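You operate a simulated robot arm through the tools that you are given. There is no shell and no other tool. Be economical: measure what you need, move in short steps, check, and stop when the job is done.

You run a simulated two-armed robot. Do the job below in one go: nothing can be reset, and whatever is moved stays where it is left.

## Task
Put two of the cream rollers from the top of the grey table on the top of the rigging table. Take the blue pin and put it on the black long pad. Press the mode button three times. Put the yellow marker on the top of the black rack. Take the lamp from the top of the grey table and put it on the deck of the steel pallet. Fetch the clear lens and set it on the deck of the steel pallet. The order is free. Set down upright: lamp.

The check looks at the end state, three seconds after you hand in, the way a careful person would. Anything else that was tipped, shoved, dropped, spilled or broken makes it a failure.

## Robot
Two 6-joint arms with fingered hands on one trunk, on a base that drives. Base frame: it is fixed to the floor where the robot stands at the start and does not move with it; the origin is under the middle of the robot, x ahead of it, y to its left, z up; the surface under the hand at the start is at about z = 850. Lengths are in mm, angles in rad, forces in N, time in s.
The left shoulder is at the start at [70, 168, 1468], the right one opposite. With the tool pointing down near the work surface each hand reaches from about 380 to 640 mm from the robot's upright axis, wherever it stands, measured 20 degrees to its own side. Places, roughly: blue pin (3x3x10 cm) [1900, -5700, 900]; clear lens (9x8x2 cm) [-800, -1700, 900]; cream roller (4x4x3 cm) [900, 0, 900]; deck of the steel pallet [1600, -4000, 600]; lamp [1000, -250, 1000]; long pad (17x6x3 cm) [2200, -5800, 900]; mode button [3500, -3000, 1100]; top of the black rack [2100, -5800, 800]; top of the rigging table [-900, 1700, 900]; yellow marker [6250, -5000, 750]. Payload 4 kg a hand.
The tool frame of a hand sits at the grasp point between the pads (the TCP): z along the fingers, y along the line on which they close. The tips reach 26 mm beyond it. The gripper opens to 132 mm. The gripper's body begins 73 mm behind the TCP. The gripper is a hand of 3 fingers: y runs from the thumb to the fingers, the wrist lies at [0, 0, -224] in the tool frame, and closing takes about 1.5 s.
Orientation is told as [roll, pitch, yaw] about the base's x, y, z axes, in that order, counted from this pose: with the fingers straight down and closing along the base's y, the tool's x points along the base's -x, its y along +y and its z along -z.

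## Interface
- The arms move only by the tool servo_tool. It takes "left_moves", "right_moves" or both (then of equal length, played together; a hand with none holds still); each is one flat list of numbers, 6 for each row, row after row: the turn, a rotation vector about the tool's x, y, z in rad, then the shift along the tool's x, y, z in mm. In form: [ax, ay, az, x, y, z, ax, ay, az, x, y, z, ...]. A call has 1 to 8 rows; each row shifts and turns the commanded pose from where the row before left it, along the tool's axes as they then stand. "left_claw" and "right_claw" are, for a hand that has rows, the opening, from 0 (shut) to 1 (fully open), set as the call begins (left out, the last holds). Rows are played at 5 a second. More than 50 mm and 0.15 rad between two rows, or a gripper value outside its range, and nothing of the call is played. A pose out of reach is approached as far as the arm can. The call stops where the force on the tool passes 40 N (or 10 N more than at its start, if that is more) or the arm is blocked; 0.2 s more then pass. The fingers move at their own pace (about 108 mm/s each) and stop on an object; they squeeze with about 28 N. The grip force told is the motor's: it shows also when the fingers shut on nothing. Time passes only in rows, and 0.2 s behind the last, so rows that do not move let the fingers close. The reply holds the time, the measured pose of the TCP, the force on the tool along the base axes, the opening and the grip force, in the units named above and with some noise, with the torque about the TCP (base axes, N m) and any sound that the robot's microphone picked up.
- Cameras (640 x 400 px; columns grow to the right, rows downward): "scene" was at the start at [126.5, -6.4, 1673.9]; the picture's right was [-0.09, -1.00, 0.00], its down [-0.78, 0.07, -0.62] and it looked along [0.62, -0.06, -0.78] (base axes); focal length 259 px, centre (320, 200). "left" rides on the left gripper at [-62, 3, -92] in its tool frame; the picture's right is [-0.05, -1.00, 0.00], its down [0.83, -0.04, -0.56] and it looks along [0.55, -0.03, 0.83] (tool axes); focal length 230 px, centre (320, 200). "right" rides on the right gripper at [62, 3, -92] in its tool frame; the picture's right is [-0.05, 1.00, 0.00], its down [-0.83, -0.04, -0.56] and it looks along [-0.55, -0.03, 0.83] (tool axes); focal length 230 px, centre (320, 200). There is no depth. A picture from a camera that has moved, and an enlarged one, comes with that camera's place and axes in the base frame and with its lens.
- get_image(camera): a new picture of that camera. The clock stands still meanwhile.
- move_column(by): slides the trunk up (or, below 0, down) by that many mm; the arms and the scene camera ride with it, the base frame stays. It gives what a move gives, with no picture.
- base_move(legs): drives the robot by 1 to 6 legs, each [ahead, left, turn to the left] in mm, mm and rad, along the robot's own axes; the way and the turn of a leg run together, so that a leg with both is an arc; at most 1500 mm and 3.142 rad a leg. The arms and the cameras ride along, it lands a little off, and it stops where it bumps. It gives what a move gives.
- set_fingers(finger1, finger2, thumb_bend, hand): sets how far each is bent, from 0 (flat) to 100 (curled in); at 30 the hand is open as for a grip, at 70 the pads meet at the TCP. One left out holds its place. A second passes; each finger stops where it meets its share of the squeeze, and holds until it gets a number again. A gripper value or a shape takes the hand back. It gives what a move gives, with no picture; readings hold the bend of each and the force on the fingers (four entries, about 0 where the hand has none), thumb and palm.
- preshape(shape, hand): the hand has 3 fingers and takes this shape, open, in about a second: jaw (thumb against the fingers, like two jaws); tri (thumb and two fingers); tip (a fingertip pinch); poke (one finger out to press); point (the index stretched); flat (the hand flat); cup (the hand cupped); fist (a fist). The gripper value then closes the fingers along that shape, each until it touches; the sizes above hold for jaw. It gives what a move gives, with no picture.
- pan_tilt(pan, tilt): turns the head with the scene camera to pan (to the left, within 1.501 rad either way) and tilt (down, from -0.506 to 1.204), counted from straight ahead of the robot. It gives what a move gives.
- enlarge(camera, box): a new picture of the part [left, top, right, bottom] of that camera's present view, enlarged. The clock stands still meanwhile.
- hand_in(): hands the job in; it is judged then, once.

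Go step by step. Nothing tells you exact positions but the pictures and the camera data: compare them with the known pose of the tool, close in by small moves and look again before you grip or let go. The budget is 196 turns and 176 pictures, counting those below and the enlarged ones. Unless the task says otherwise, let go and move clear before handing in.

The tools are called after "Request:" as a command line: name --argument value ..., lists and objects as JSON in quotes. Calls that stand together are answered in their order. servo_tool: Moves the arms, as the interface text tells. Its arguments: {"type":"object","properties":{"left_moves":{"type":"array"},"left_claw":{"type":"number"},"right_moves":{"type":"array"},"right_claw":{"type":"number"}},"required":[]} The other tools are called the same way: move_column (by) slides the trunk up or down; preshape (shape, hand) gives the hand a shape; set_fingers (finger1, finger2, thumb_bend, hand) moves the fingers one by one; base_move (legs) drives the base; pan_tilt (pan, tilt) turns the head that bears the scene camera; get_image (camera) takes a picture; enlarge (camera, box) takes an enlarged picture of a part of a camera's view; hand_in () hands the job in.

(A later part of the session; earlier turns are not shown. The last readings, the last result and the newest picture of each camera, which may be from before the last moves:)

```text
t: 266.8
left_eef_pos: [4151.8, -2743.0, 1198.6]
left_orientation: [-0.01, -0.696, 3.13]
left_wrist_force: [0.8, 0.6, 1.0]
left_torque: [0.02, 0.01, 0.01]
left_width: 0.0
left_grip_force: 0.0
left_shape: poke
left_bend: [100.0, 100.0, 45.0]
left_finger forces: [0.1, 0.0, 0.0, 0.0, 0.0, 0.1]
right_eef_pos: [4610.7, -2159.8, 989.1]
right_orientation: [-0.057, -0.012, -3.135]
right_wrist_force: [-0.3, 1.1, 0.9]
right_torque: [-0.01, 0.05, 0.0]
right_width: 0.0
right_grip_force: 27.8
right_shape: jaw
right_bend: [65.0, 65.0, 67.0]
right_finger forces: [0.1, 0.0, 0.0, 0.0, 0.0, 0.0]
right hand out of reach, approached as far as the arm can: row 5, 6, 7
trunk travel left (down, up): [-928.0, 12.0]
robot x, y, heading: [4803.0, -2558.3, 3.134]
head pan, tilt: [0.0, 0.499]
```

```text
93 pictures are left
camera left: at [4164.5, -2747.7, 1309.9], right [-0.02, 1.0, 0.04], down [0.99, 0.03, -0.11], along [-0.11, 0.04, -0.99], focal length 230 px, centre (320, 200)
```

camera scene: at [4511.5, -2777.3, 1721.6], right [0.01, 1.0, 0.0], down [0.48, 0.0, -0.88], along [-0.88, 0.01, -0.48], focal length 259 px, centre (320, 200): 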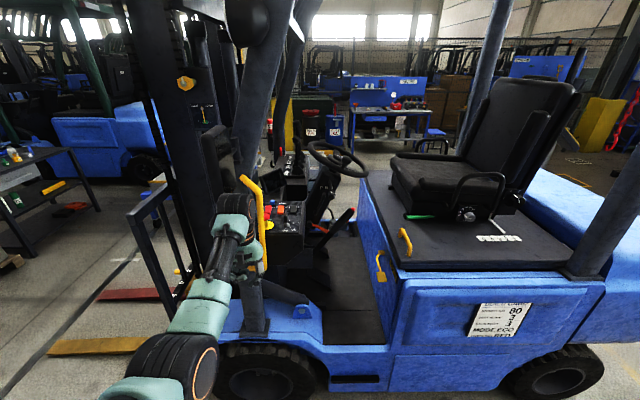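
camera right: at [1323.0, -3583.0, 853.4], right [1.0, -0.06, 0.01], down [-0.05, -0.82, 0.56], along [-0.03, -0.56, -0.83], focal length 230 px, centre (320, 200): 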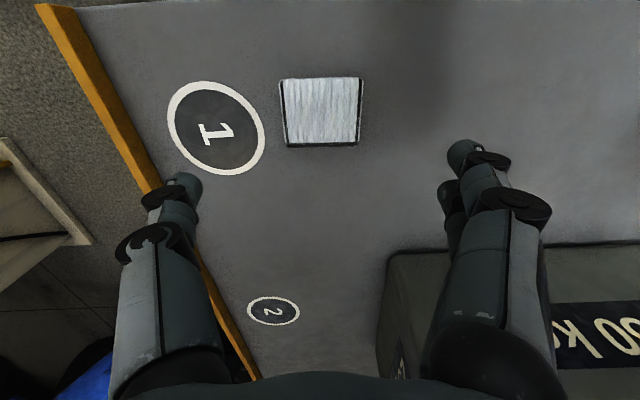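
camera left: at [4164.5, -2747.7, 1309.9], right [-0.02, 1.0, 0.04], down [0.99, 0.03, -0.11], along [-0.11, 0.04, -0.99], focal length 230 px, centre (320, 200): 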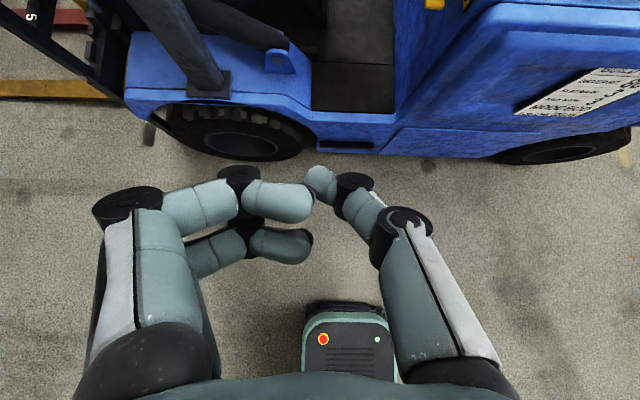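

Request:
base_move --legs '[[0, 0, 0.31], [380, -121, 0]]'

Request:
get_image --camera "left"

Request:
get_image --camera "scene"

```text
t: 270.3
left_eef_pos: [3834.8, -2925.4, 1199.9]
left_orientation: [-0.013, -0.696, -2.846]
left_wrist_force: [0.7, 0.1, -0.2]
left_torque: [-0.01, 0.0, 0.04]
left_width: 0.0
left_grip_force: 0.1
left_shape: poke
left_bend: [100.0, 100.0, 45.0]
left_finger forces: [0.1, 0.1, 0.1, 0.0, 0.0, 0.0]
right_eef_pos: [4095.9, -2230.8, 989.3]
right_orientation: [-0.057, -0.012, -2.825]
right_wrist_force: [0.0, 1.1, 0.1]
right_torque: [0.0, 0.0, -0.02]
right_width: 0.1
right_grip_force: 28.0
right_shape: jaw
right_bend: [65.0, 65.0, 67.0]
right_finger forces: [0.0, 0.0, 0.0, 0.0, 0.0, 0.1]
trunk travel left (down, up): [-928.0, 12.0]
robot x, y, heading: [4404.0, -2555.7, -2.844]
head pan, tilt: [0.0, 0.499]
```

```text
92 pictures are left
camera left: at [3848.4, -2926.6, 1309.8], right [-0.32, 0.95, 0.04], down [0.94, 0.32, -0.11], along [-0.11, 0.01, -0.99], focal length 230 px, centre (320, 200)
```

left: 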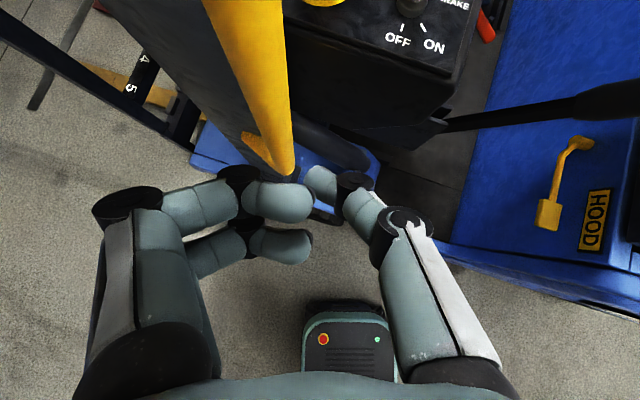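

```text
91 pictures are left
camera scene: at [4269.6, -2596.5, 1721.9], right [-0.29, 0.96, 0.0], down [0.46, 0.14, -0.88], along [-0.84, -0.26, -0.48], focal length 259 px, centre (320, 200)
```

scene: 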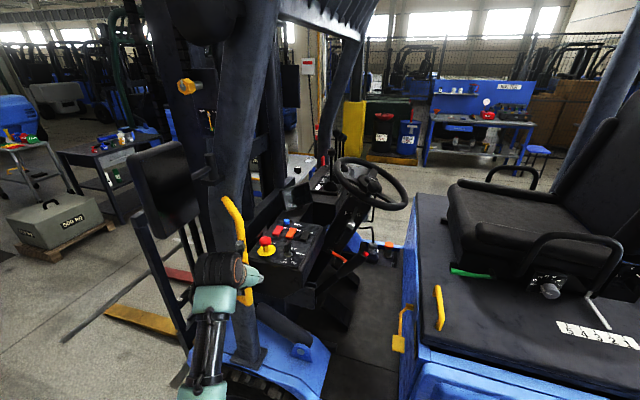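

The hand is right beside the grab handle. I'll raise it 40 mm, step away from the handle, then move in along a diagonal between handle and steering wheel.

Request:
base_move --legs '[[-93, -81, 0]]'

Request:
servo_tool --left_moves '[0, 0, 0, -16, 0, -19, 0, 0, 0, -16, 0, -19]'

Request:
base_move --legs '[[150, 10, 0]]'

Request:
get_image --camera "left"

Request:
get_image --camera "scene"

```text
t: 271.6
left_eef_pos: [3899.5, -2826.2, 1196.7]
left_orientation: [-0.015, -0.692, -2.845]
left_wrist_force: [0.3, -0.1, 0.5]
left_torque: [0.02, -0.02, 0.0]
left_width: 0.0
left_grip_force: 0.0
left_shape: poke
left_bend: [100.0, 100.0, 45.0]
left_finger forces: [0.1, 0.0, 0.1, 0.0, 0.0, 0.0]
right_eef_pos: [4159.8, -2131.8, 990.2]
right_orientation: [-0.059, -0.009, -2.826]
right_wrist_force: [0.0, 0.0, -0.1]
right_torque: [0.01, -0.02, -0.02]
right_width: 0.0
right_grip_force: 27.9
right_shape: jaw
right_bend: [65.0, 65.0, 67.0]
right_finger forces: [0.0, 0.0, 0.0, 0.1, 0.0, 0.1]
trunk travel left (down, up): [-928.0, 12.0]
robot x, y, heading: [4467.9, -2450.9, -2.848]
head pan, tilt: [0.0, 0.499]
```

```text
t: 272.2
left_eef_pos: [3898.1, -2827.1, 1246.4]
left_orientation: [-0.014, -0.694, -2.847]
left_wrist_force: [-0.6, -0.1, 0.0]
left_torque: [-0.03, -0.01, -0.01]
left_width: 0.0
left_grip_force: 0.0
left_shape: poke
left_bend: [100.0, 100.0, 45.0]
left_finger forces: [0.1, 0.0, 0.0, 0.1, 0.1, 0.1]
right_eef_pos: [4160.4, -2128.9, 988.7]
right_orientation: [-0.057, -0.008, -2.825]
right_wrist_force: [0.0, -0.2, -0.4]
right_torque: [0.03, -0.01, 0.02]
right_width: 0.0
right_grip_force: 27.5
right_shape: jaw
right_bend: [65.0, 65.0, 67.0]
right_finger forces: [0.0, 0.1, 0.1, 0.1, 0.0, 0.0]
trunk travel left (down, up): [-928.0, 12.0]
robot x, y, heading: [4468.2, -2450.9, -2.845]
head pan, tilt: [0.0, 0.499]
```

```text
t: 273.6
left_eef_pos: [3760.3, -2875.8, 1250.5]
left_orientation: [-0.011, -0.699, -2.85]
left_wrist_force: [0.6, 0.4, -0.4]
left_torque: [0.0, -0.02, -0.01]
left_width: 0.1
left_grip_force: 0.1
left_shape: poke
left_bend: [100.0, 100.0, 45.0]
left_finger forces: [0.0, 0.0, 0.0, 0.0, 0.0, 0.0]
right_eef_pos: [4023.3, -2181.2, 990.0]
right_orientation: [-0.057, -0.013, -2.827]
right_wrist_force: [-0.3, 0.0, -0.2]
right_torque: [-0.01, 0.02, 0.0]
right_width: 0.0
right_grip_force: 27.6
right_shape: jaw
right_bend: [65.0, 65.0, 67.0]
right_finger forces: [0.0, 0.0, 0.0, 0.0, 0.0, 0.0]
trunk travel left (down, up): [-928.0, 12.0]
robot x, y, heading: [4324.0, -2507.0, -2.843]
head pan, tilt: [0.0, 0.499]
```

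```text
90 pictures are left
camera left: at [3773.7, -2877.6, 1360.2], right [-0.32, 0.95, 0.04], down [0.94, 0.32, -0.11], along [-0.12, 0.0, -0.99], focal length 230 px, centre (320, 200)
```

left: 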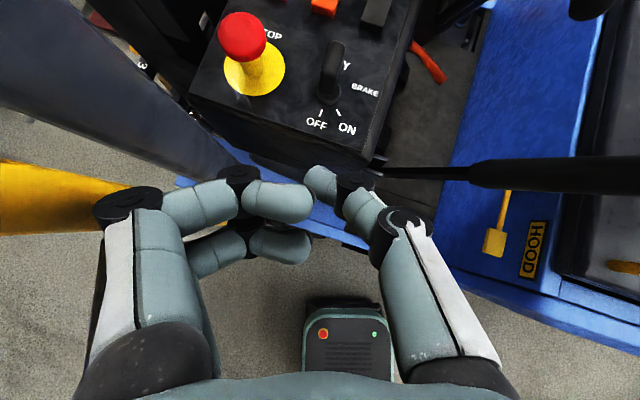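

```text
89 pictures are left
camera scene: at [4195.6, -2545.9, 1722.0], right [-0.29, 0.96, 0.0], down [0.46, 0.14, -0.88], along [-0.84, -0.26, -0.48], focal length 259 px, centre (320, 200)
```

scene: 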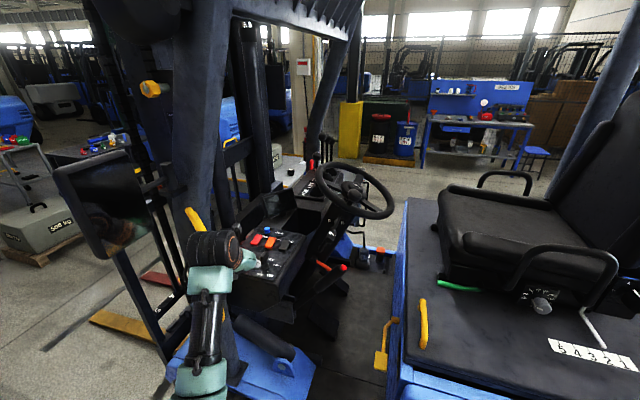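

The finger knuckles are close to the handle; I'll shift 35 mm right, then go forward 160 mm.

Request:
base_move --legs '[[0, -38, 0], [110, 0, 0]]'

Request:
get_image --camera "left"

Request:
get_image --camera "scene"

```text
t: 275.2
left_eef_pos: [3646.9, -2870.1, 1250.0]
left_orientation: [-0.014, -0.697, -2.849]
left_wrist_force: [0.7, -0.5, 0.5]
left_torque: [-0.02, 0.02, 0.03]
left_width: 0.0
left_grip_force: 0.0
left_shape: poke
left_bend: [100.0, 100.0, 45.0]
left_finger forces: [0.0, 0.0, 0.0, 0.1, 0.1, 0.0]
right_eef_pos: [3910.4, -2174.0, 990.4]
right_orientation: [-0.058, -0.014, -2.83]
right_wrist_force: [-0.1, 0.0, -0.3]
right_torque: [0.0, 0.01, -0.02]
right_width: 0.0
right_grip_force: 27.9
right_shape: jaw
right_bend: [65.0, 65.0, 67.0]
right_finger forces: [0.1, 0.0, 0.0, 0.0, 0.0, 0.0]
trunk travel left (down, up): [-928.0, 12.0]
robot x, y, heading: [4207.7, -2500.6, -2.851]
head pan, tilt: [0.0, 0.499]
```

```text
88 pictures are left
camera left: at [3660.8, -2870.7, 1360.7], right [-0.32, 0.95, 0.04], down [0.94, 0.32, -0.11], along [-0.12, 0.01, -0.99], focal length 230 px, centre (320, 200)
```

left: 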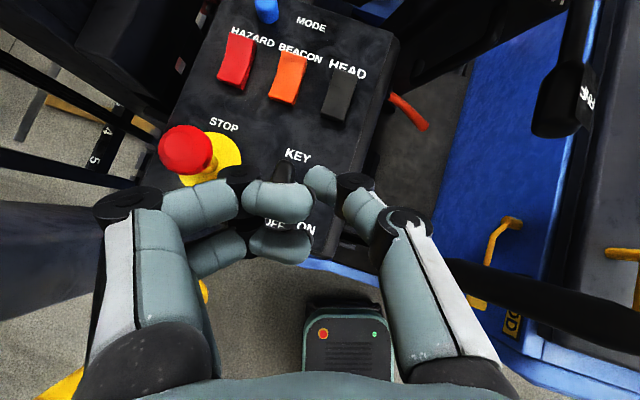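

```text
87 pictures are left
camera scene: at [4084.1, -2540.5, 1722.2], right [-0.29, 0.96, 0.0], down [0.45, 0.14, -0.88], along [-0.84, -0.25, -0.48], focal length 259 px, centre (320, 200)
```

scene: 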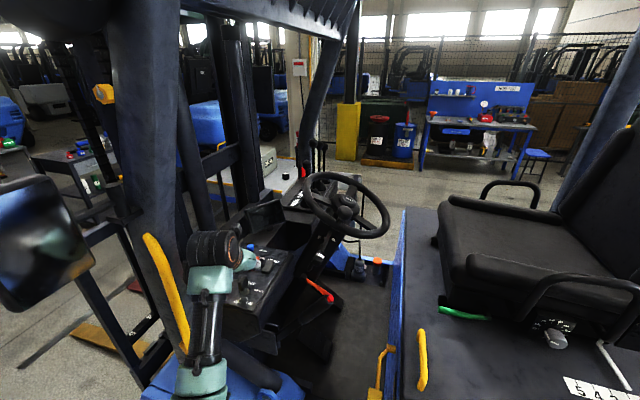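

MODE is clearly the blue button, near [3465,-2985,1145]. I'll lift the right hand a bit outward, move the base 45 mm ahead and extend the left hand above the button.

Request:
servo_tool --right_moves '[0, 0, 0, 5, -27, -17, 0, 0, 0, 5, -27, -17, 0, 0, 0, 5, -27, -17]'

Request:
base_move --legs '[[45, 0, 0]]'

Request:
get_image --camera "right"

Request:
get_image --camera "left"

```text
t: 276.0
left_eef_pos: [3641.2, -2868.4, 1246.5]
left_orientation: [-0.007, -0.693, -2.851]
left_wrist_force: [-0.1, 0.3, -0.2]
left_torque: [0.0, 0.0, 0.01]
left_width: 0.0
left_grip_force: 0.1
left_shape: poke
left_bend: [100.0, 100.0, 45.0]
left_finger forces: [0.0, 0.1, 0.1, 0.0, 0.1, 0.0]
right_eef_pos: [3905.5, -2174.3, 989.4]
right_orientation: [-0.056, -0.009, -2.83]
right_wrist_force: [1.0, -0.1, 0.8]
right_torque: [0.03, -0.01, 0.02]
right_width: 0.0
right_grip_force: 27.9
right_shape: jaw
right_bend: [65.0, 65.0, 67.0]
right_finger forces: [0.0, 0.0, 0.0, 0.0, 0.1, 0.1]
right hand out of reach, approached as far as the arm can: row 1, 2, 3
trunk travel left (down, up): [-928.0, 12.0]
robot x, y, heading: [4212.3, -2498.9, -2.848]
head pan, tilt: [0.0, 0.499]
```

```text
t: 276.9
left_eef_pos: [3609.2, -2879.2, 1253.2]
left_orientation: [-0.01, -0.703, -2.853]
left_wrist_force: [1.3, 0.7, 0.7]
left_torque: [-0.01, 0.05, 0.01]
left_width: 0.0
left_grip_force: 0.1
left_shape: poke
left_bend: [100.0, 100.0, 45.0]
left_finger forces: [0.0, 0.0, 0.1, 0.1, 0.1, 0.0]
right_eef_pos: [3872.5, -2184.5, 991.1]
right_orientation: [-0.056, -0.02, -2.832]
right_wrist_force: [1.4, -0.8, -0.2]
right_torque: [-0.01, 0.1, -0.02]
right_width: 0.1
right_grip_force: 28.3
right_shape: jaw
right_bend: [65.0, 65.0, 67.0]
right_finger forces: [0.0, 0.0, 0.0, 0.0, 0.0, 0.0]
trunk travel left (down, up): [-928.0, 12.0]
robot x, y, heading: [4170.1, -2509.8, -2.846]
head pan, tilt: [0.0, 0.499]
```

```text
86 pictures are left
camera right: at [3935.8, -2173.1, 1082.4], right [0.25, -0.97, -0.05], down [-0.78, -0.24, 0.57], along [-0.57, -0.1, -0.82], focal length 230 px, centre (320, 200)
```

right: 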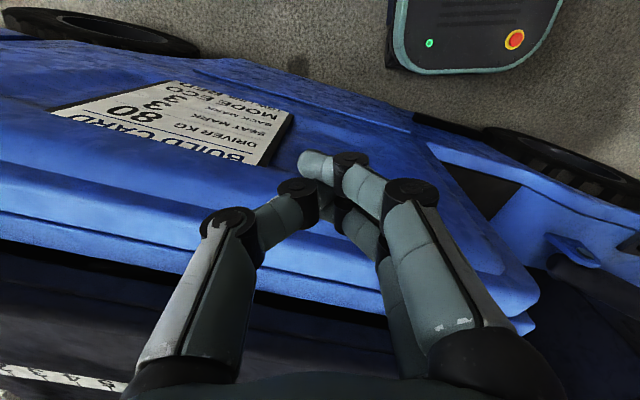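

```text
85 pictures are left
camera left: at [3623.6, -2880.0, 1364.0], right [-0.32, 0.95, 0.04], down [0.94, 0.32, -0.11], along [-0.12, 0.0, -0.99], focal length 230 px, centre (320, 200)
```

left: 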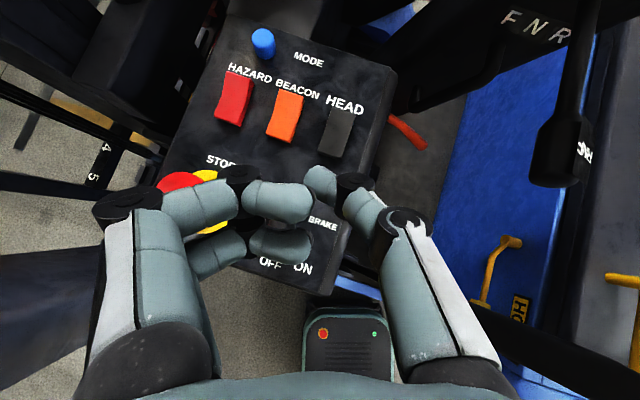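

Request:
servo_tool --left_moves '[0, 0, 0, -28, 14, 23.7, 0, 0, 0, -28, 14, 23.7, 0, 0, 0, -28, 14, 23.7]'

Request:
get_image --camera "left"

Request:
get_image --camera "scene"

```text
t: 277.7
left_eef_pos: [3504.8, -2948.8, 1244.8]
left_orientation: [-0.009, -0.692, -2.852]
left_wrist_force: [0.1, 0.4, 0.4]
left_torque: [0.04, -0.02, -0.02]
left_width: 0.0
left_grip_force: 0.0
left_shape: poke
left_bend: [100.0, 100.0, 45.0]
left_finger forces: [0.1, 0.0, 0.0, 0.1, 0.0, 0.0]
right_eef_pos: [3864.3, -2185.5, 990.0]
right_orientation: [-0.057, -0.011, -2.831]
right_wrist_force: [-0.3, -0.3, 0.1]
right_torque: [-0.03, 0.03, 0.02]
right_width: 0.3
right_grip_force: 28.2
right_shape: jaw
right_bend: [65.0, 65.0, 67.0]
right_finger forces: [0.1, 0.0, 0.0, 0.0, 0.1, 0.1]
trunk travel left (down, up): [-928.0, 12.0]
robot x, y, heading: [4171.4, -2511.6, -2.846]
head pan, tilt: [0.0, 0.499]
```

```text
84 pictures are left
camera left: at [3518.2, -2951.0, 1355.8], right [-0.32, 0.95, 0.04], down [0.94, 0.32, -0.1], along [-0.11, 0.01, -0.99], focal length 230 px, centre (320, 200)
```

left: 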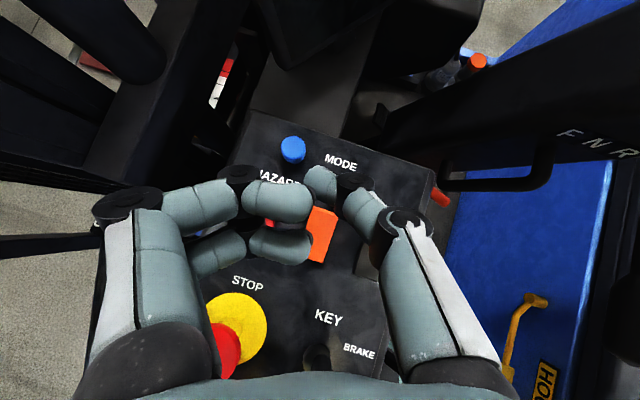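

```text
83 pictures are left
camera scene: at [4035.1, -2553.2, 1721.5], right [-0.29, 0.96, 0.0], down [0.46, 0.14, -0.88], along [-0.84, -0.25, -0.48], focal length 259 px, centre (320, 200)
```

scene: 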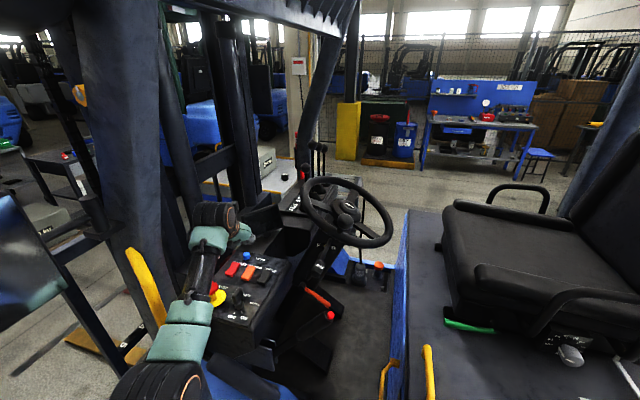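

Button top triangulates to [3457,-2990,1142]. With this tilt the second curled finger hangs lower than the thumb, so I'll make that finger the poker instead and curl the others.

Request:
set_fingers --hand "left" --finger1 100 --finger2 45 --thumb_bend 100

Request:
get_image --camera "left"

```text
t: 278.7
left_eef_pos: [3505.9, -2949.7, 1245.9]
left_orientation: [-0.013, -0.696, -2.851]
left_wrist_force: [-0.5, -0.2, -0.1]
left_torque: [0.0, 0.0, 0.02]
left_width: 29.5
left_grip_force: 0.1
left_shape: fingers
left_bend: [100.0, 45.0, 90.0]
left_finger forces: [0.1, 0.0, 0.0, 0.0, 0.0, 0.0]
right_eef_pos: [3865.6, -2187.2, 989.3]
right_orientation: [-0.057, -0.009, -2.832]
right_wrist_force: [0.5, 0.6, 0.3]
right_torque: [-0.02, 0.04, -0.03]
right_width: 0.0
right_grip_force: 27.6
right_shape: jaw
right_bend: [65.0, 65.0, 67.0]
right_finger forces: [0.0, 0.1, 0.0, 0.0, 0.1, 0.1]
trunk travel left (down, up): [-928.0, 12.0]
robot x, y, heading: [4172.4, -2512.2, -2.849]
head pan, tilt: [0.0, 0.499]
```

```text
82 pictures are left
camera left: at [3519.0, -2950.7, 1356.8], right [-0.32, 0.95, 0.04], down [0.94, 0.32, -0.11], along [-0.11, 0.01, -0.99], focal length 230 px, centre (320, 200)
```

left: 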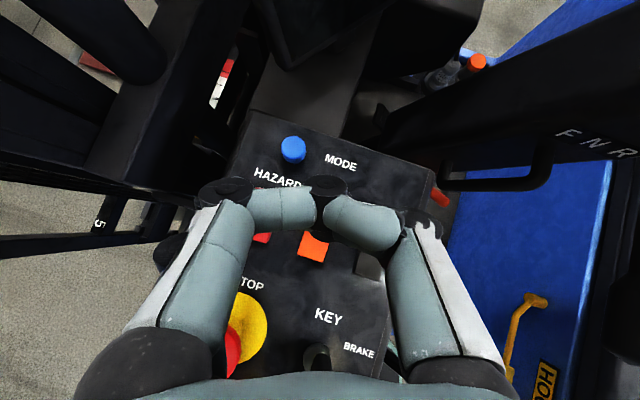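

The poking finger is hidden from view in that setting; I'll try the "point" shape.

Request:
preshape --shape "point" --hand "left"

Request:
get_image --camera "left"

Request:
enlarge --camera "scene" --box '[170, 180, 330, 280]'

```text
t: 279.6
left_eef_pos: [3505.7, -2949.1, 1245.5]
left_orientation: [-0.012, -0.694, -2.851]
left_wrist_force: [-1.1, -0.5, -0.3]
left_torque: [-0.02, -0.04, -0.03]
left_width: 125.9
left_grip_force: 0.1
left_shape: point
left_bend: [31.0, 100.0, 51.0]
left_finger forces: [0.0, 0.0, 0.1, 0.0, 0.1, 0.0]
right_eef_pos: [3865.5, -2186.3, 990.2]
right_orientation: [-0.055, -0.011, -2.831]
right_wrist_force: [0.0, -0.1, 0.5]
right_torque: [-0.01, 0.02, -0.01]
right_width: 0.1
right_grip_force: 28.5
right_shape: jaw
right_bend: [65.0, 65.0, 67.0]
right_finger forces: [0.0, 0.0, 0.0, 0.0, 0.0, 0.1]
trunk travel left (down, up): [-928.0, 12.0]
robot x, y, heading: [4172.7, -2510.8, -2.849]
head pan, tilt: [0.0, 0.499]
```

```text
81 pictures are left
camera left: at [3518.6, -2950.8, 1356.5], right [-0.32, 0.95, 0.04], down [0.94, 0.32, -0.11], along [-0.11, 0.01, -0.99], focal length 230 px, centre (320, 200)
```

left: 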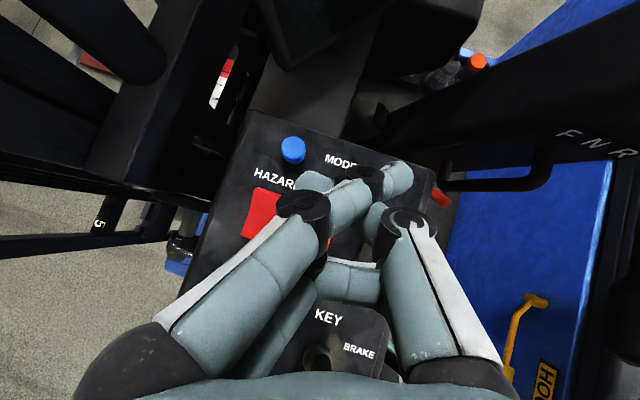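

```text
4.00 times, centred on (250, 230) of scene
camera zoom: at [4035.2, -2553.1, 1721.6], right [-0.29, 0.96, 0.0], down [0.46, 0.14, -0.88], along [-0.84, -0.25, -0.48], focal length 1034 px, centre (600, 80)
```

zoom: 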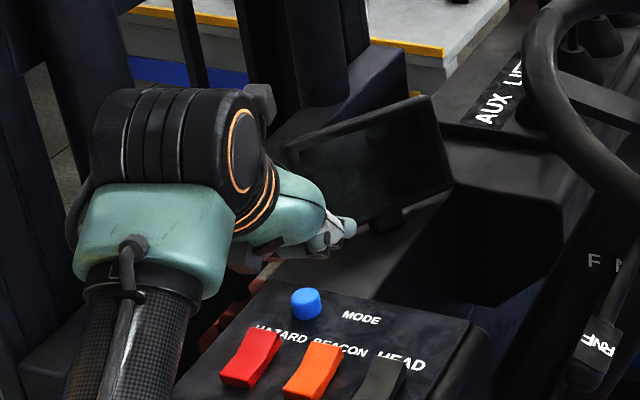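

I'll go back to the thumb poke with a slight wrist turn so the other fingers stay higher, and move the tip to about 20 mm above the button.

Request:
preshape --shape "poke" --hand "left"

Request:
servo_tool --left_moves '[0, 0, 0.133, 0, 0, 0, 0, 0, 0.133, 0, 0, 0, 0, 0, 0.134, 0, 0, 0, 0, 0, 0, 6.7, 10.7, 37, 0, 0, 0, 6.7, 10.7, 37]'

Request:
get_image --camera "left"

Request:
enlarge --camera "scene" --box '[170, 180, 330, 280]'

```text
t: 280.5
left_eef_pos: [3505.1, -2949.5, 1245.4]
left_orientation: [-0.011, -0.694, -2.854]
left_wrist_force: [-0.1, 0.0, -0.6]
left_torque: [-0.02, 0.0, 0.01]
left_width: 0.0
left_grip_force: 0.0
left_shape: poke
left_bend: [100.0, 100.0, 100.0]
left_finger forces: [0.0, 0.0, 0.0, 0.0, 0.0, 0.0]
right_eef_pos: [3866.1, -2187.0, 988.7]
right_orientation: [-0.054, -0.01, -2.831]
right_wrist_force: [0.1, 0.1, 0.2]
right_torque: [0.0, 0.03, 0.0]
right_width: 0.0
right_grip_force: 28.4
right_shape: jaw
right_bend: [65.0, 65.0, 67.0]
right_finger forces: [0.0, 0.1, 0.0, 0.0, 0.1, 0.0]
trunk travel left (down, up): [-928.0, 12.0]
robot x, y, heading: [4168.0, -2511.6, -2.846]
head pan, tilt: [0.0, 0.499]
```

```text
t: 281.7
left_eef_pos: [3469.3, -2988.8, 1186.3]
left_orientation: [0.307, -0.635, 2.927]
left_wrist_force: [-0.6, 0.5, -0.6]
left_torque: [0.0, 0.0, 0.03]
left_width: 0.0
left_grip_force: 0.0
left_shape: poke
left_bend: [100.0, 100.0, 100.0]
left_finger forces: [0.0, 0.0, 0.0, 0.1, 0.0, 0.0]
right_eef_pos: [3864.3, -2187.9, 988.9]
right_orientation: [-0.054, -0.01, -2.83]
right_wrist_force: [0.4, 0.5, -0.7]
right_torque: [0.0, -0.03, -0.01]
right_width: 0.3
right_grip_force: 28.1
right_shape: jaw
right_bend: [65.0, 65.0, 67.0]
right_finger forces: [0.0, 0.1, 0.0, 0.1, 0.1, 0.1]
trunk travel left (down, up): [-928.0, 12.0]
robot x, y, heading: [4167.7, -2512.2, -2.846]
head pan, tilt: [0.0, 0.499]
```

```text
79 pictures are left
camera left: at [3477.8, -2966.3, 1295.1], right [-0.01, 0.98, -0.21], down [1.0, 0.0, -0.08], along [-0.08, -0.21, -0.97], focal length 230 px, centre (320, 200)
```

left: 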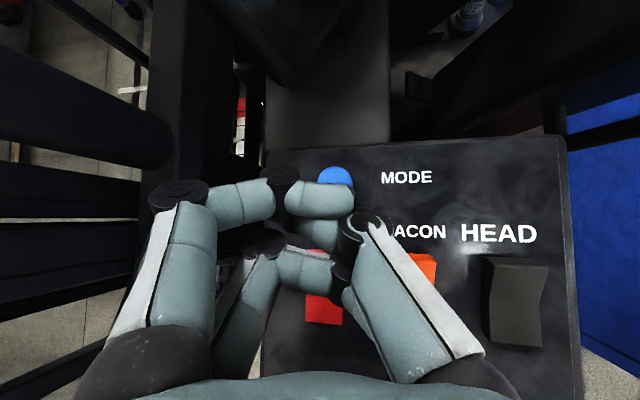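

```text
4.00 times, centred on (250, 230) of scene
camera zoom: at [4033.6, -2554.6, 1721.4], right [-0.29, 0.96, 0.0], down [0.46, 0.14, -0.88], along [-0.84, -0.25, -0.48], focal length 1034 px, centre (600, 80)
```

zoom: 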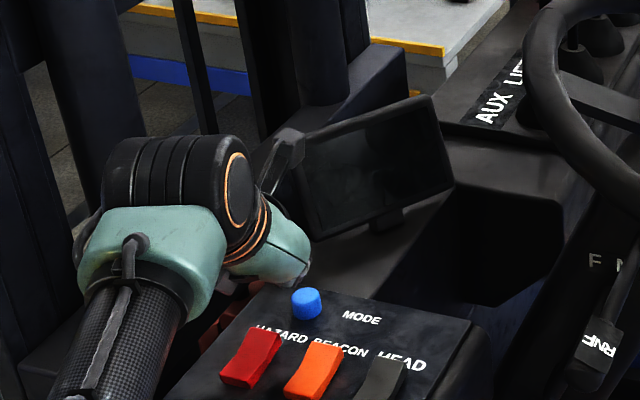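

The thumb is curled this time; I'll raise a little and extend the thumb to 45 as before.

Request:
servo_tool --left_moves '[0, 0, 0, -17.8, 7.5, -23]'

Request:
set_fingers --hand "left" --finger1 100 --finger2 100 --thumb_bend 45

Request:
get_image --camera "left"

```text
t: 282.1
left_eef_pos: [3470.1, -2988.1, 1218.6]
left_orientation: [0.304, -0.635, 2.927]
left_wrist_force: [0.2, -0.5, -0.1]
left_torque: [0.0, 0.01, 0.0]
left_width: 0.1
left_grip_force: 0.0
left_shape: poke
left_bend: [100.0, 100.0, 100.0]
left_finger forces: [0.0, 0.0, 0.0, 0.0, 0.0, 0.0]
right_eef_pos: [3865.2, -2186.1, 988.9]
right_orientation: [-0.056, -0.011, -2.83]
right_wrist_force: [1.0, 0.1, 0.0]
right_torque: [0.02, -0.04, -0.02]
right_width: 0.0
right_grip_force: 28.3
right_shape: jaw
right_bend: [65.0, 65.0, 67.0]
right_finger forces: [0.1, 0.0, 0.0, 0.0, 0.1, 0.0]
trunk travel left (down, up): [-928.0, 12.0]
robot x, y, heading: [4170.2, -2512.1, -2.847]
head pan, tilt: [0.0, 0.499]
```

```text
t: 283.1
left_eef_pos: [3468.7, -2987.7, 1216.8]
left_orientation: [0.305, -0.637, 2.927]
left_wrist_force: [-0.4, -0.6, 0.1]
left_torque: [-0.05, -0.02, 0.0]
left_width: 30.2
left_grip_force: 0.1
left_shape: fingers
left_bend: [86.0, 100.0, 51.0]
left_finger forces: [0.1, 0.0, 0.1, 0.0, 0.0, 0.0]
right_eef_pos: [3866.0, -2187.5, 989.0]
right_orientation: [-0.055, -0.01, -2.831]
right_wrist_force: [-1.0, 0.4, 0.2]
right_torque: [-0.02, 0.01, -0.01]
right_width: 0.1
right_grip_force: 28.0
right_shape: jaw
right_bend: [65.0, 65.0, 67.0]
right_finger forces: [0.0, 0.1, 0.1, 0.1, 0.0, 0.1]
trunk travel left (down, up): [-928.0, 12.0]
robot x, y, heading: [4170.2, -2514.0, -2.848]
head pan, tilt: [0.0, 0.499]
```

```text
77 pictures are left
camera left: at [3478.3, -2966.0, 1325.0], right [-0.01, 0.98, -0.21], down [1.0, 0.0, -0.08], along [-0.08, -0.21, -0.97], focal length 230 px, centre (320, 200)
```

left: 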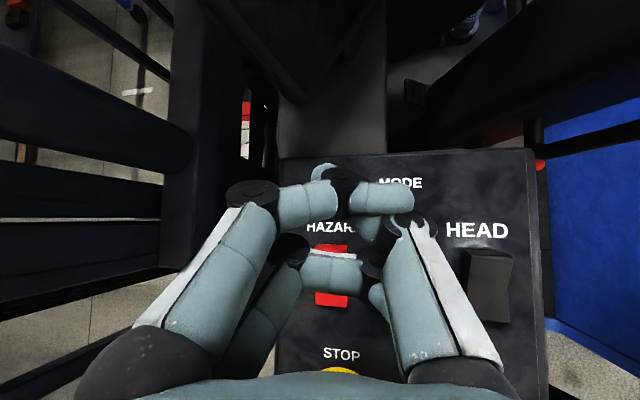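

Fingers got tangled. I'll raise, open to jaw, then make a fresh poke shape.

Request:
servo_tool --left_moves '[0, 0, 0, -23.7, 10, -30.6]'

Request:
set_fingers --hand "left" --finger1 30 --finger2 30 --thumb_bend 30

Request:
preshape --shape "poke" --hand "left"

Request:
get_image --camera "left"

```text
t: 283.5
left_eef_pos: [3469.6, -2989.2, 1257.0]
left_orientation: [0.306, -0.635, 2.928]
left_wrist_force: [-1.0, -0.1, -0.2]
left_torque: [0.0, -0.01, -0.04]
left_width: 30.4
left_grip_force: 0.1
left_shape: fingers
left_bend: [86.0, 100.0, 51.0]
left_finger forces: [0.1, 0.0, 0.0, 0.0, 0.0, 0.1]
right_eef_pos: [3865.0, -2186.5, 988.9]
right_orientation: [-0.056, -0.01, -2.83]
right_wrist_force: [0.1, 0.8, 0.3]
right_torque: [-0.02, -0.01, -0.01]
right_width: 0.0
right_grip_force: 28.6
right_shape: jaw
right_bend: [65.0, 65.0, 67.0]
right_finger forces: [0.0, 0.0, 0.0, 0.1, 0.1, 0.0]
trunk travel left (down, up): [-928.0, 12.0]
robot x, y, heading: [4170.2, -2508.5, -2.847]
head pan, tilt: [0.0, 0.499]
```

```text
t: 284.5
left_eef_pos: [3468.6, -2991.8, 1257.6]
left_orientation: [0.304, -0.637, 2.928]
left_wrist_force: [-0.1, 1.2, 0.5]
left_torque: [-0.01, -0.02, 0.0]
left_width: 29.6
left_grip_force: 0.1
left_shape: fingers
left_bend: [62.0, 95.0, 36.0]
left_finger forces: [0.1, 0.2, 0.0, 0.1, 0.0, 0.1]
right_eef_pos: [3865.7, -2186.7, 989.2]
right_orientation: [-0.057, -0.012, -2.831]
right_wrist_force: [-0.5, 0.9, 0.6]
right_torque: [-0.01, 0.0, -0.03]
right_width: 0.2
right_grip_force: 27.9
right_shape: jaw
right_bend: [65.0, 65.0, 67.0]
right_finger forces: [0.0, 0.1, 0.0, 0.0, 0.0, 0.0]
trunk travel left (down, up): [-928.0, 12.0]
robot x, y, heading: [4168.1, -2511.6, -2.853]
head pan, tilt: [0.0, 0.499]
```

```text
t: 285.4
left_eef_pos: [3469.7, -2990.5, 1256.7]
left_orientation: [0.305, -0.635, 2.927]
left_wrist_force: [-0.8, 0.2, -0.3]
left_torque: [-0.01, -0.02, 0.0]
left_width: 0.0
left_grip_force: 0.0
left_shape: poke
left_bend: [100.0, 100.0, 100.0]
left_finger forces: [0.0, 0.0, 0.1, 0.0, 0.0, 0.1]
right_eef_pos: [3865.5, -2186.3, 989.5]
right_orientation: [-0.054, -0.01, -2.832]
right_wrist_force: [0.6, 0.0, 0.3]
right_torque: [0.03, 0.05, 0.01]
right_width: 0.2
right_grip_force: 27.6
right_shape: jaw
right_bend: [65.0, 65.0, 67.0]
right_finger forces: [0.0, 0.1, 0.0, 0.0, 0.0, 0.0]
trunk travel left (down, up): [-928.0, 12.0]
robot x, y, heading: [4165.8, -2514.3, -2.847]
head pan, tilt: [0.0, 0.499]
```

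```text
76 pictures are left
camera left: at [3478.2, -2967.3, 1365.6], right [-0.01, 0.98, -0.21], down [1.0, 0.0, -0.08], along [-0.08, -0.21, -0.97], focal length 230 px, centre (320, 200)
```

left: 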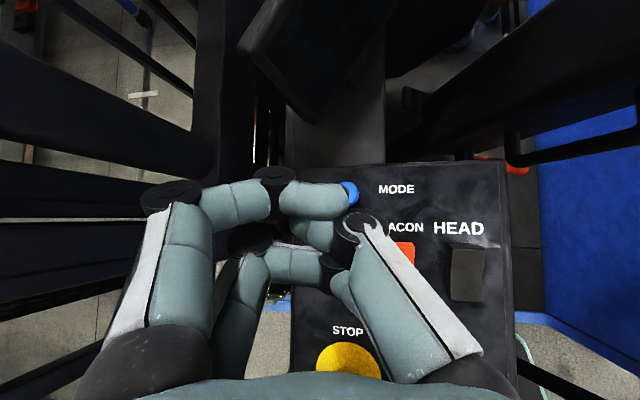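

I'll instead use the closed jaw: all fingertips together as a beak, as the right hand shows.

Request:
preshape --shape "jaw" --hand "left"

Request:
servo_tool --left_moves '[0, 0, 0, 0, 0, 0, 0, 0, 0, 0, 0, 0, 0, 0, 0, 0, 0, 0, 0, 0, 0, 0, 0, 0, 0, 0, 0, 0, 0, 0, 0, 0, 0, 0, 0, 0]' --left_claw 0

Request:
get_image --camera "left"

```text
t: 286.3
left_eef_pos: [3468.3, -2990.7, 1256.5]
left_orientation: [0.305, -0.636, 2.927]
left_wrist_force: [-0.3, -0.1, 0.2]
left_torque: [-0.04, -0.01, -0.01]
left_width: 0.1
left_grip_force: 0.1
left_shape: jaw
left_bend: [75.0, 97.0, 41.0]
left_finger forces: [0.0, 0.1, 0.0, 0.1, 0.0, 0.0]
right_eef_pos: [3865.2, -2187.6, 989.9]
right_orientation: [-0.056, -0.01, -2.831]
right_wrist_force: [-0.3, -0.4, 0.5]
right_torque: [0.0, 0.02, 0.0]
right_width: 0.1
right_grip_force: 28.4
right_shape: jaw
right_bend: [65.0, 65.0, 67.0]
right_finger forces: [0.0, 0.0, 0.0, 0.0, 0.0, 0.0]
trunk travel left (down, up): [-928.0, 12.0]
robot x, y, heading: [4168.5, -2511.8, -2.849]
head pan, tilt: [0.0, 0.499]
```

```text
t: 287.7
left_eef_pos: [3468.6, -2989.2, 1256.4]
left_orientation: [0.304, -0.636, 2.928]
left_wrist_force: [0.9, -0.5, -0.1]
left_torque: [0.04, 0.02, 0.01]
left_width: 0.0
left_grip_force: 27.8
left_shape: jaw
left_bend: [64.0, 74.0, 65.0]
left_finger forces: [0.0, 0.1, 0.1, 0.0, 0.1, 0.0]
right_eef_pos: [3864.3, -2187.0, 989.4]
right_orientation: [-0.056, -0.01, -2.831]
right_wrist_force: [-0.2, 0.2, -0.5]
right_torque: [0.03, -0.01, -0.01]
right_width: 0.1
right_grip_force: 28.1
right_shape: jaw
right_bend: [65.0, 65.0, 67.0]
right_finger forces: [0.0, 0.0, 0.0, 0.1, 0.1, 0.1]
trunk travel left (down, up): [-928.0, 12.0]
robot x, y, heading: [4169.9, -2514.8, -2.847]
head pan, tilt: [0.0, 0.499]
```

```text
75 pictures are left
camera left: at [3478.1, -2967.3, 1365.6], right [-0.01, 0.98, -0.21], down [1.0, 0.0, -0.08], along [-0.08, -0.21, -0.97], focal length 230 px, centre (320, 200)
```

left: 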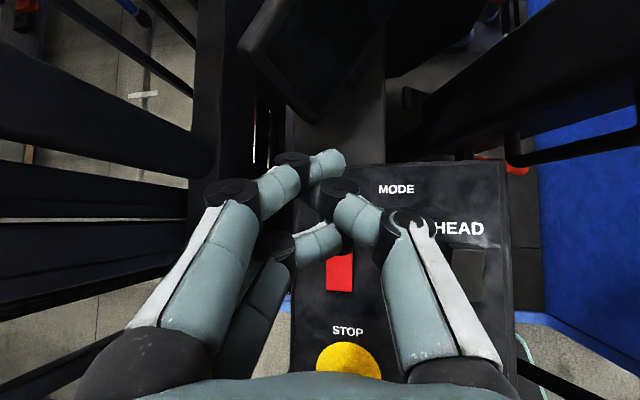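

Request:
servo_tool --left_moves '[0, 0, 0, 0, 0, 0, 0, 0, 0, 0, 0, 0, 0, 0, 0, 0, 0, 0, 0, 0, 0, 0, 0, 0, 0, 0, 0, 0, 0, 0, 0, 0, 0, 0, 0, 0]' --left_claw 1

Request:
servo_tool --left_moves '[0, 0, 0, 0, 0, 0, 0, 0, 0, 0, 0, 0, 0, 0, 0, 0, 0, 0, 0, 0, 0, 0, 0, 0, 0, 0, 0, 0, 0, 0, 0, 0, 0, 0, 0, 0]' --left_claw 0

Request:
get_image --camera "left"

```text
t: 289.1
left_eef_pos: [3469.9, -2990.5, 1257.3]
left_orientation: [0.304, -0.636, 2.927]
left_wrist_force: [1.5, 0.0, 0.7]
left_torque: [-0.01, -0.02, -0.01]
left_width: 132.0
left_grip_force: 0.1
left_shape: jaw
left_bend: [30.0, 30.0, 30.0]
left_finger forces: [0.0, 0.0, 0.0, 0.0, 0.0, 0.0]
right_eef_pos: [3865.9, -2187.3, 989.1]
right_orientation: [-0.057, -0.011, -2.832]
right_wrist_force: [-0.4, -0.1, 1.2]
right_torque: [0.02, 0.0, -0.03]
right_width: 0.0
right_grip_force: 28.1
right_shape: jaw
right_bend: [65.0, 65.0, 67.0]
right_finger forces: [0.0, 0.1, 0.0, 0.0, 0.0, 0.0]
trunk travel left (down, up): [-928.0, 12.0]
robot x, y, heading: [4171.3, -2511.6, -2.851]
head pan, tilt: [0.0, 0.499]
```

```text
t: 290.5
left_eef_pos: [3469.1, -2990.7, 1257.4]
left_orientation: [0.306, -0.636, 2.927]
left_wrist_force: [0.5, -0.2, 0.2]
left_torque: [0.02, 0.0, -0.01]
left_width: 0.0
left_grip_force: 28.2
left_shape: jaw
left_bend: [65.0, 65.0, 67.0]
left_finger forces: [0.0, 0.0, 0.0, 0.0, 0.1, 0.0]
right_eef_pos: [3865.3, -2187.2, 989.1]
right_orientation: [-0.056, -0.01, -2.831]
right_wrist_force: [0.1, -1.2, 0.8]
right_torque: [0.02, 0.02, 0.02]
right_width: 0.0
right_grip_force: 28.2
right_shape: jaw
right_bend: [65.0, 65.0, 67.0]
right_finger forces: [0.1, 0.1, 0.1, 0.0, 0.0, 0.1]
trunk travel left (down, up): [-928.0, 12.0]
robot x, y, heading: [4165.9, -2511.1, -2.847]
head pan, tilt: [0.0, 0.499]
```

```text
74 pictures are left
camera left: at [3478.1, -2967.3, 1365.6], right [-0.01, 0.98, -0.21], down [1.0, 0.0, -0.08], along [-0.08, -0.21, -0.97], focal length 230 px, centre (320, 200)
```

left: 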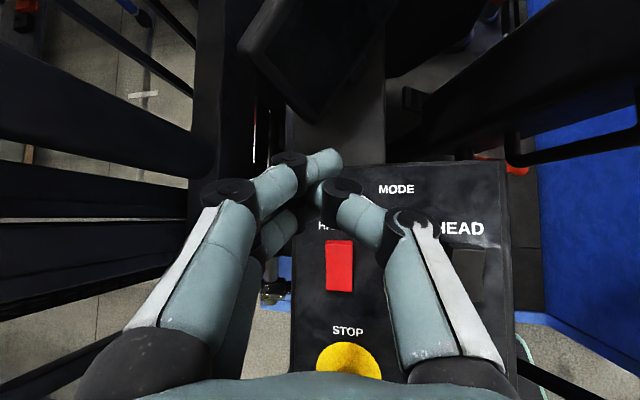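

The beak is formed; the lowest tip is about 31 mm below the TCP. I'll bring it to some 17 mm above the button and check.

Request:
servo_tool --left_moves '[0, 0, 0, 17.8, -10, 26.7, 0, 0, 0, 17.8, -10, 26.7]' --left_claw 0

Request:
get_image --camera "left"

Request:
enlarge --camera "scene" --box '[190, 200, 290, 270]'

```text
t: 291.1
left_eef_pos: [3466.5, -2983.2, 1189.0]
left_orientation: [0.305, -0.636, 2.927]
left_wrist_force: [-0.4, 0.6, 0.9]
left_torque: [0.02, 0.02, 0.03]
left_width: 0.1
left_grip_force: 27.8
left_shape: jaw
left_bend: [65.0, 65.0, 67.0]
left_finger forces: [0.1, 0.0, 0.0, 0.1, 0.0, 0.0]
right_eef_pos: [3863.7, -2187.7, 988.8]
right_orientation: [-0.055, -0.009, -2.831]
right_wrist_force: [0.1, 0.5, -0.4]
right_torque: [-0.01, 0.02, 0.03]
right_width: 0.0
right_grip_force: 28.1
right_shape: jaw
right_bend: [65.0, 65.0, 67.0]
right_finger forces: [0.0, 0.0, 0.1, 0.0, 0.0, 0.0]
trunk travel left (down, up): [-928.0, 12.0]
robot x, y, heading: [4165.8, -2514.7, -2.847]
head pan, tilt: [0.0, 0.499]
```

```text
73 pictures are left
camera left: at [3475.3, -2961.1, 1297.5], right [-0.01, 0.98, -0.21], down [1.0, 0.0, -0.08], along [-0.08, -0.21, -0.97], focal length 230 px, centre (320, 200)
```

left: 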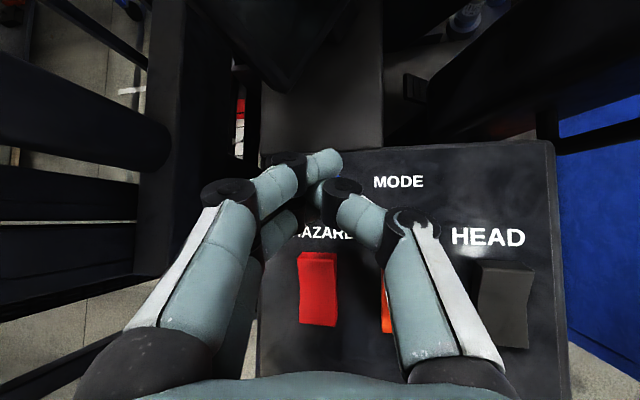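

```text
5.71 times, centred on (240, 235) of scene
camera zoom: at [4034.6, -2553.4, 1721.6], right [-0.29, 0.96, 0.0], down [0.46, 0.14, -0.88], along [-0.84, -0.25, -0.48], focal length 1478 px, centre (777, 0)
```

zoom: 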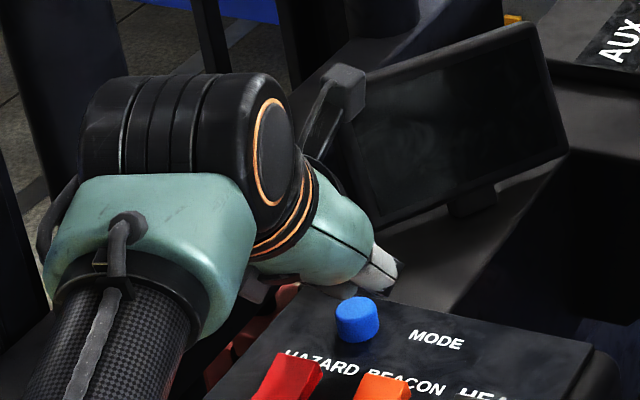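

The tip projects right above the button top ([3455,-2987,1142]), about 16 mm up. I'll come down to near contact.

Request:
servo_tool --left_moves '[0, 0, 0, 4.9, -2.5, 11, 0, 0, 0, 1.2, -0.5, 1.5]'

Request:
enlarge --camera "scene" --box '[190, 200, 290, 270]'

```text
t: 291.7
left_eef_pos: [3463.3, -2985.5, 1176.5]
left_orientation: [0.306, -0.636, 2.928]
left_wrist_force: [-0.2, -0.4, -0.3]
left_torque: [0.0, 0.0, 0.02]
left_width: 0.0
left_grip_force: 28.0
left_shape: jaw
left_bend: [65.0, 65.0, 67.0]
left_finger forces: [0.1, 0.0, 0.1, 0.0, 0.0, 0.0]
right_eef_pos: [3864.2, -2187.4, 989.3]
right_orientation: [-0.057, -0.01, -2.831]
right_wrist_force: [-0.2, 0.0, -0.7]
right_torque: [0.0, -0.02, -0.01]
right_width: 0.3
right_grip_force: 28.0
right_shape: jaw
right_bend: [65.0, 65.0, 67.0]
right_finger forces: [0.0, 0.0, 0.0, 0.1, 0.1, 0.1]
trunk travel left (down, up): [-928.0, 12.0]
robot x, y, heading: [4172.0, -2517.3, -2.854]
head pan, tilt: [0.0, 0.499]
```

```text
5.71 times, centred on (240, 235) of scene
camera zoom: at [4034.9, -2553.2, 1721.6], right [-0.29, 0.96, 0.0], down [0.46, 0.14, -0.88], along [-0.84, -0.25, -0.48], focal length 1478 px, centre (777, 0)
```

zoom: 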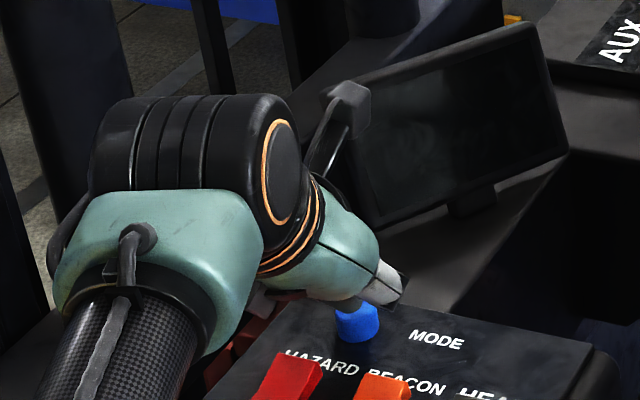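

The tip is just over the button. I'll press in small steps and watch the force.

Request:
servo_tool --left_moves '[0, 0, 0, 1.8, -0.75, 2.3, 0, 0, 0, 1.8, -0.75, 2.3]'

```text
t: 292.3
left_eef_pos: [3464.9, -2984.5, 1171.2]
left_orientation: [0.306, -0.637, 2.926]
left_wrist_force: [-0.3, 0.6, -0.1]
left_torque: [0.01, 0.02, -0.01]
left_width: 0.0
left_grip_force: 28.4
left_shape: jaw
left_bend: [65.0, 65.0, 67.0]
left_finger forces: [0.0, 0.1, 0.0, 0.1, 0.1, 0.0]
right_eef_pos: [3864.6, -2187.4, 988.7]
right_orientation: [-0.056, -0.009, -2.831]
right_wrist_force: [-0.4, 0.4, -0.2]
right_torque: [-0.03, -0.06, -0.02]
right_width: 0.0
right_grip_force: 28.0
right_shape: jaw
right_bend: [65.0, 65.0, 67.0]
right_finger forces: [0.0, 0.0, 0.1, 0.0, 0.0, 0.0]
trunk travel left (down, up): [-928.0, 12.0]
robot x, y, heading: [4166.2, -2515.0, -2.849]
head pan, tilt: [0.0, 0.499]
```

Request:
servo_tool --left_moves '[0, 0, 0, 1.8, -0.75, 2.3, 0, 0, 0, 1.2, -0.5, 1.5]'

Request:
enlarge --camera "scene" --box '[190, 200, 290, 270]'

```text
t: 292.9
left_eef_pos: [3464.2, -2985.1, 1165.0]
left_orientation: [0.307, -0.635, 2.927]
left_wrist_force: [0.2, -0.8, 1.9]
left_torque: [-0.01, 0.02, 0.02]
left_width: 0.0
left_grip_force: 28.1
left_shape: jaw
left_bend: [65.0, 65.0, 67.0]
left_finger forces: [0.1, 0.1, 0.0, 0.0, 0.0, 0.1]
right_eef_pos: [3865.7, -2185.8, 989.6]
right_orientation: [-0.056, -0.01, -2.831]
right_wrist_force: [0.6, -0.2, -0.3]
right_torque: [0.01, -0.01, -0.01]
right_width: 0.0
right_grip_force: 27.6
right_shape: jaw
right_bend: [65.0, 65.0, 67.0]
right_finger forces: [0.0, 0.0, 0.0, 0.0, 0.0, 0.0]
trunk travel left (down, up): [-928.0, 12.0]
robot x, y, heading: [4172.8, -2512.6, -2.85]
head pan, tilt: [0.0, 0.499]
```

```text
5.71 times, centred on (240, 235) of scene
camera zoom: at [4035.6, -2552.7, 1721.7], right [-0.29, 0.96, 0.0], down [0.46, 0.14, -0.88], along [-0.84, -0.25, -0.48], focal length 1478 px, centre (777, 0)
```

zoom: 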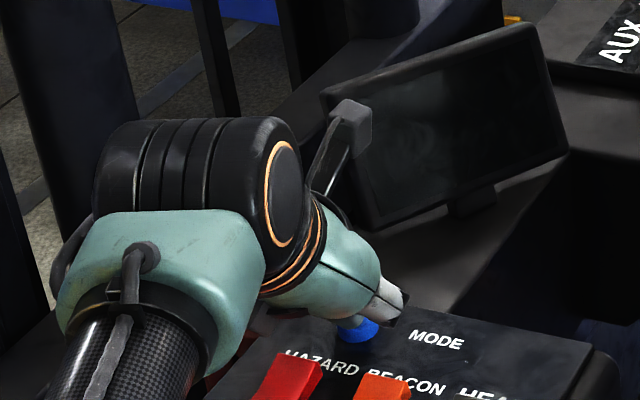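

Slight contact begins. I'll continue in small steps, listening for a click.

Request:
servo_tool --left_moves '[0, 0, 0, 1.2, -0.5, 1.5, 0, 0, 0, 1.2, -0.5, 1.5]'

```text
t: 293.5
left_eef_pos: [3462.7, -2984.8, 1163.1]
left_orientation: [0.308, -0.634, 2.926]
left_wrist_force: [0.7, 0.4, 2.6]
left_torque: [0.03, 0.01, 0.0]
left_width: 0.0
left_grip_force: 28.1
left_shape: jaw
left_bend: [65.0, 66.0, 67.0]
left_finger forces: [0.0, 0.0, 0.1, 0.1, 0.1, 0.0]
right_eef_pos: [3865.1, -2186.7, 989.8]
right_orientation: [-0.057, -0.011, -2.831]
right_wrist_force: [-0.5, 0.0, 0.9]
right_torque: [0.01, -0.02, 0.01]
right_width: 0.0
right_grip_force: 28.1
right_shape: jaw
right_bend: [65.0, 65.0, 67.0]
right_finger forces: [0.0, 0.0, 0.0, 0.1, 0.1, 0.1]
trunk travel left (down, up): [-928.0, 12.0]
robot x, y, heading: [4169.0, -2513.6, -2.846]
head pan, tilt: [0.0, 0.499]
heard: click
```

Click heard: press one. I'll release fully and see whether releasing makes a sound.

Request:
servo_tool --left_moves '[0, 0, 0, -3.6, 1.5, -4.6, 0, 0, 0, -3.6, 1.5, -4.6]'

Request:
servo_tool --left_moves '[0, 0, 0, 3.6, -1.5, 4.6, 0, 0, 0, 3.6, -1.5, 4.6]'

```text
t: 294.1
left_eef_pos: [3464.1, -2985.5, 1172.2]
left_orientation: [0.305, -0.633, 2.927]
left_wrist_force: [-0.3, 0.2, 0.3]
left_torque: [0.01, 0.02, -0.01]
left_width: 0.0
left_grip_force: 27.5
left_shape: jaw
left_bend: [65.0, 66.0, 67.0]
left_finger forces: [0.0, 0.0, 0.0, 0.0, 0.0, 0.1]
right_eef_pos: [3864.8, -2187.4, 988.2]
right_orientation: [-0.056, -0.009, -2.831]
right_wrist_force: [-0.4, 0.6, 0.1]
right_torque: [-0.01, -0.02, -0.01]
right_width: 0.1
right_grip_force: 27.7
right_shape: jaw
right_bend: [65.0, 65.0, 67.0]
right_finger forces: [0.0, 0.0, 0.1, 0.0, 0.0, 0.1]
trunk travel left (down, up): [-928.0, 12.0]
robot x, y, heading: [4170.7, -2510.1, -2.849]
head pan, tilt: [0.0, 0.499]
```

```text
t: 294.7
left_eef_pos: [3463.9, -2985.6, 1162.7]
left_orientation: [0.306, -0.637, 2.924]
left_wrist_force: [0.7, -0.8, 4.2]
left_torque: [-0.01, -0.02, 0.02]
left_width: 0.2
left_grip_force: 28.2
left_shape: jaw
left_bend: [65.0, 66.0, 67.0]
left_finger forces: [0.0, 0.1, 0.0, 0.0, 0.0, 0.0]
right_eef_pos: [3865.8, -2186.7, 989.1]
right_orientation: [-0.057, -0.01, -2.831]
right_wrist_force: [-0.2, -0.7, -0.3]
right_torque: [0.02, -0.02, -0.01]
right_width: 0.0
right_grip_force: 27.9
right_shape: jaw
right_bend: [65.0, 65.0, 67.0]
right_finger forces: [0.1, 0.1, 0.0, 0.1, 0.0, 0.0]
trunk travel left (down, up): [-928.0, 12.0]
robot x, y, heading: [4171.9, -2512.5, -2.851]
head pan, tilt: [0.0, 0.499]
heard: click
```

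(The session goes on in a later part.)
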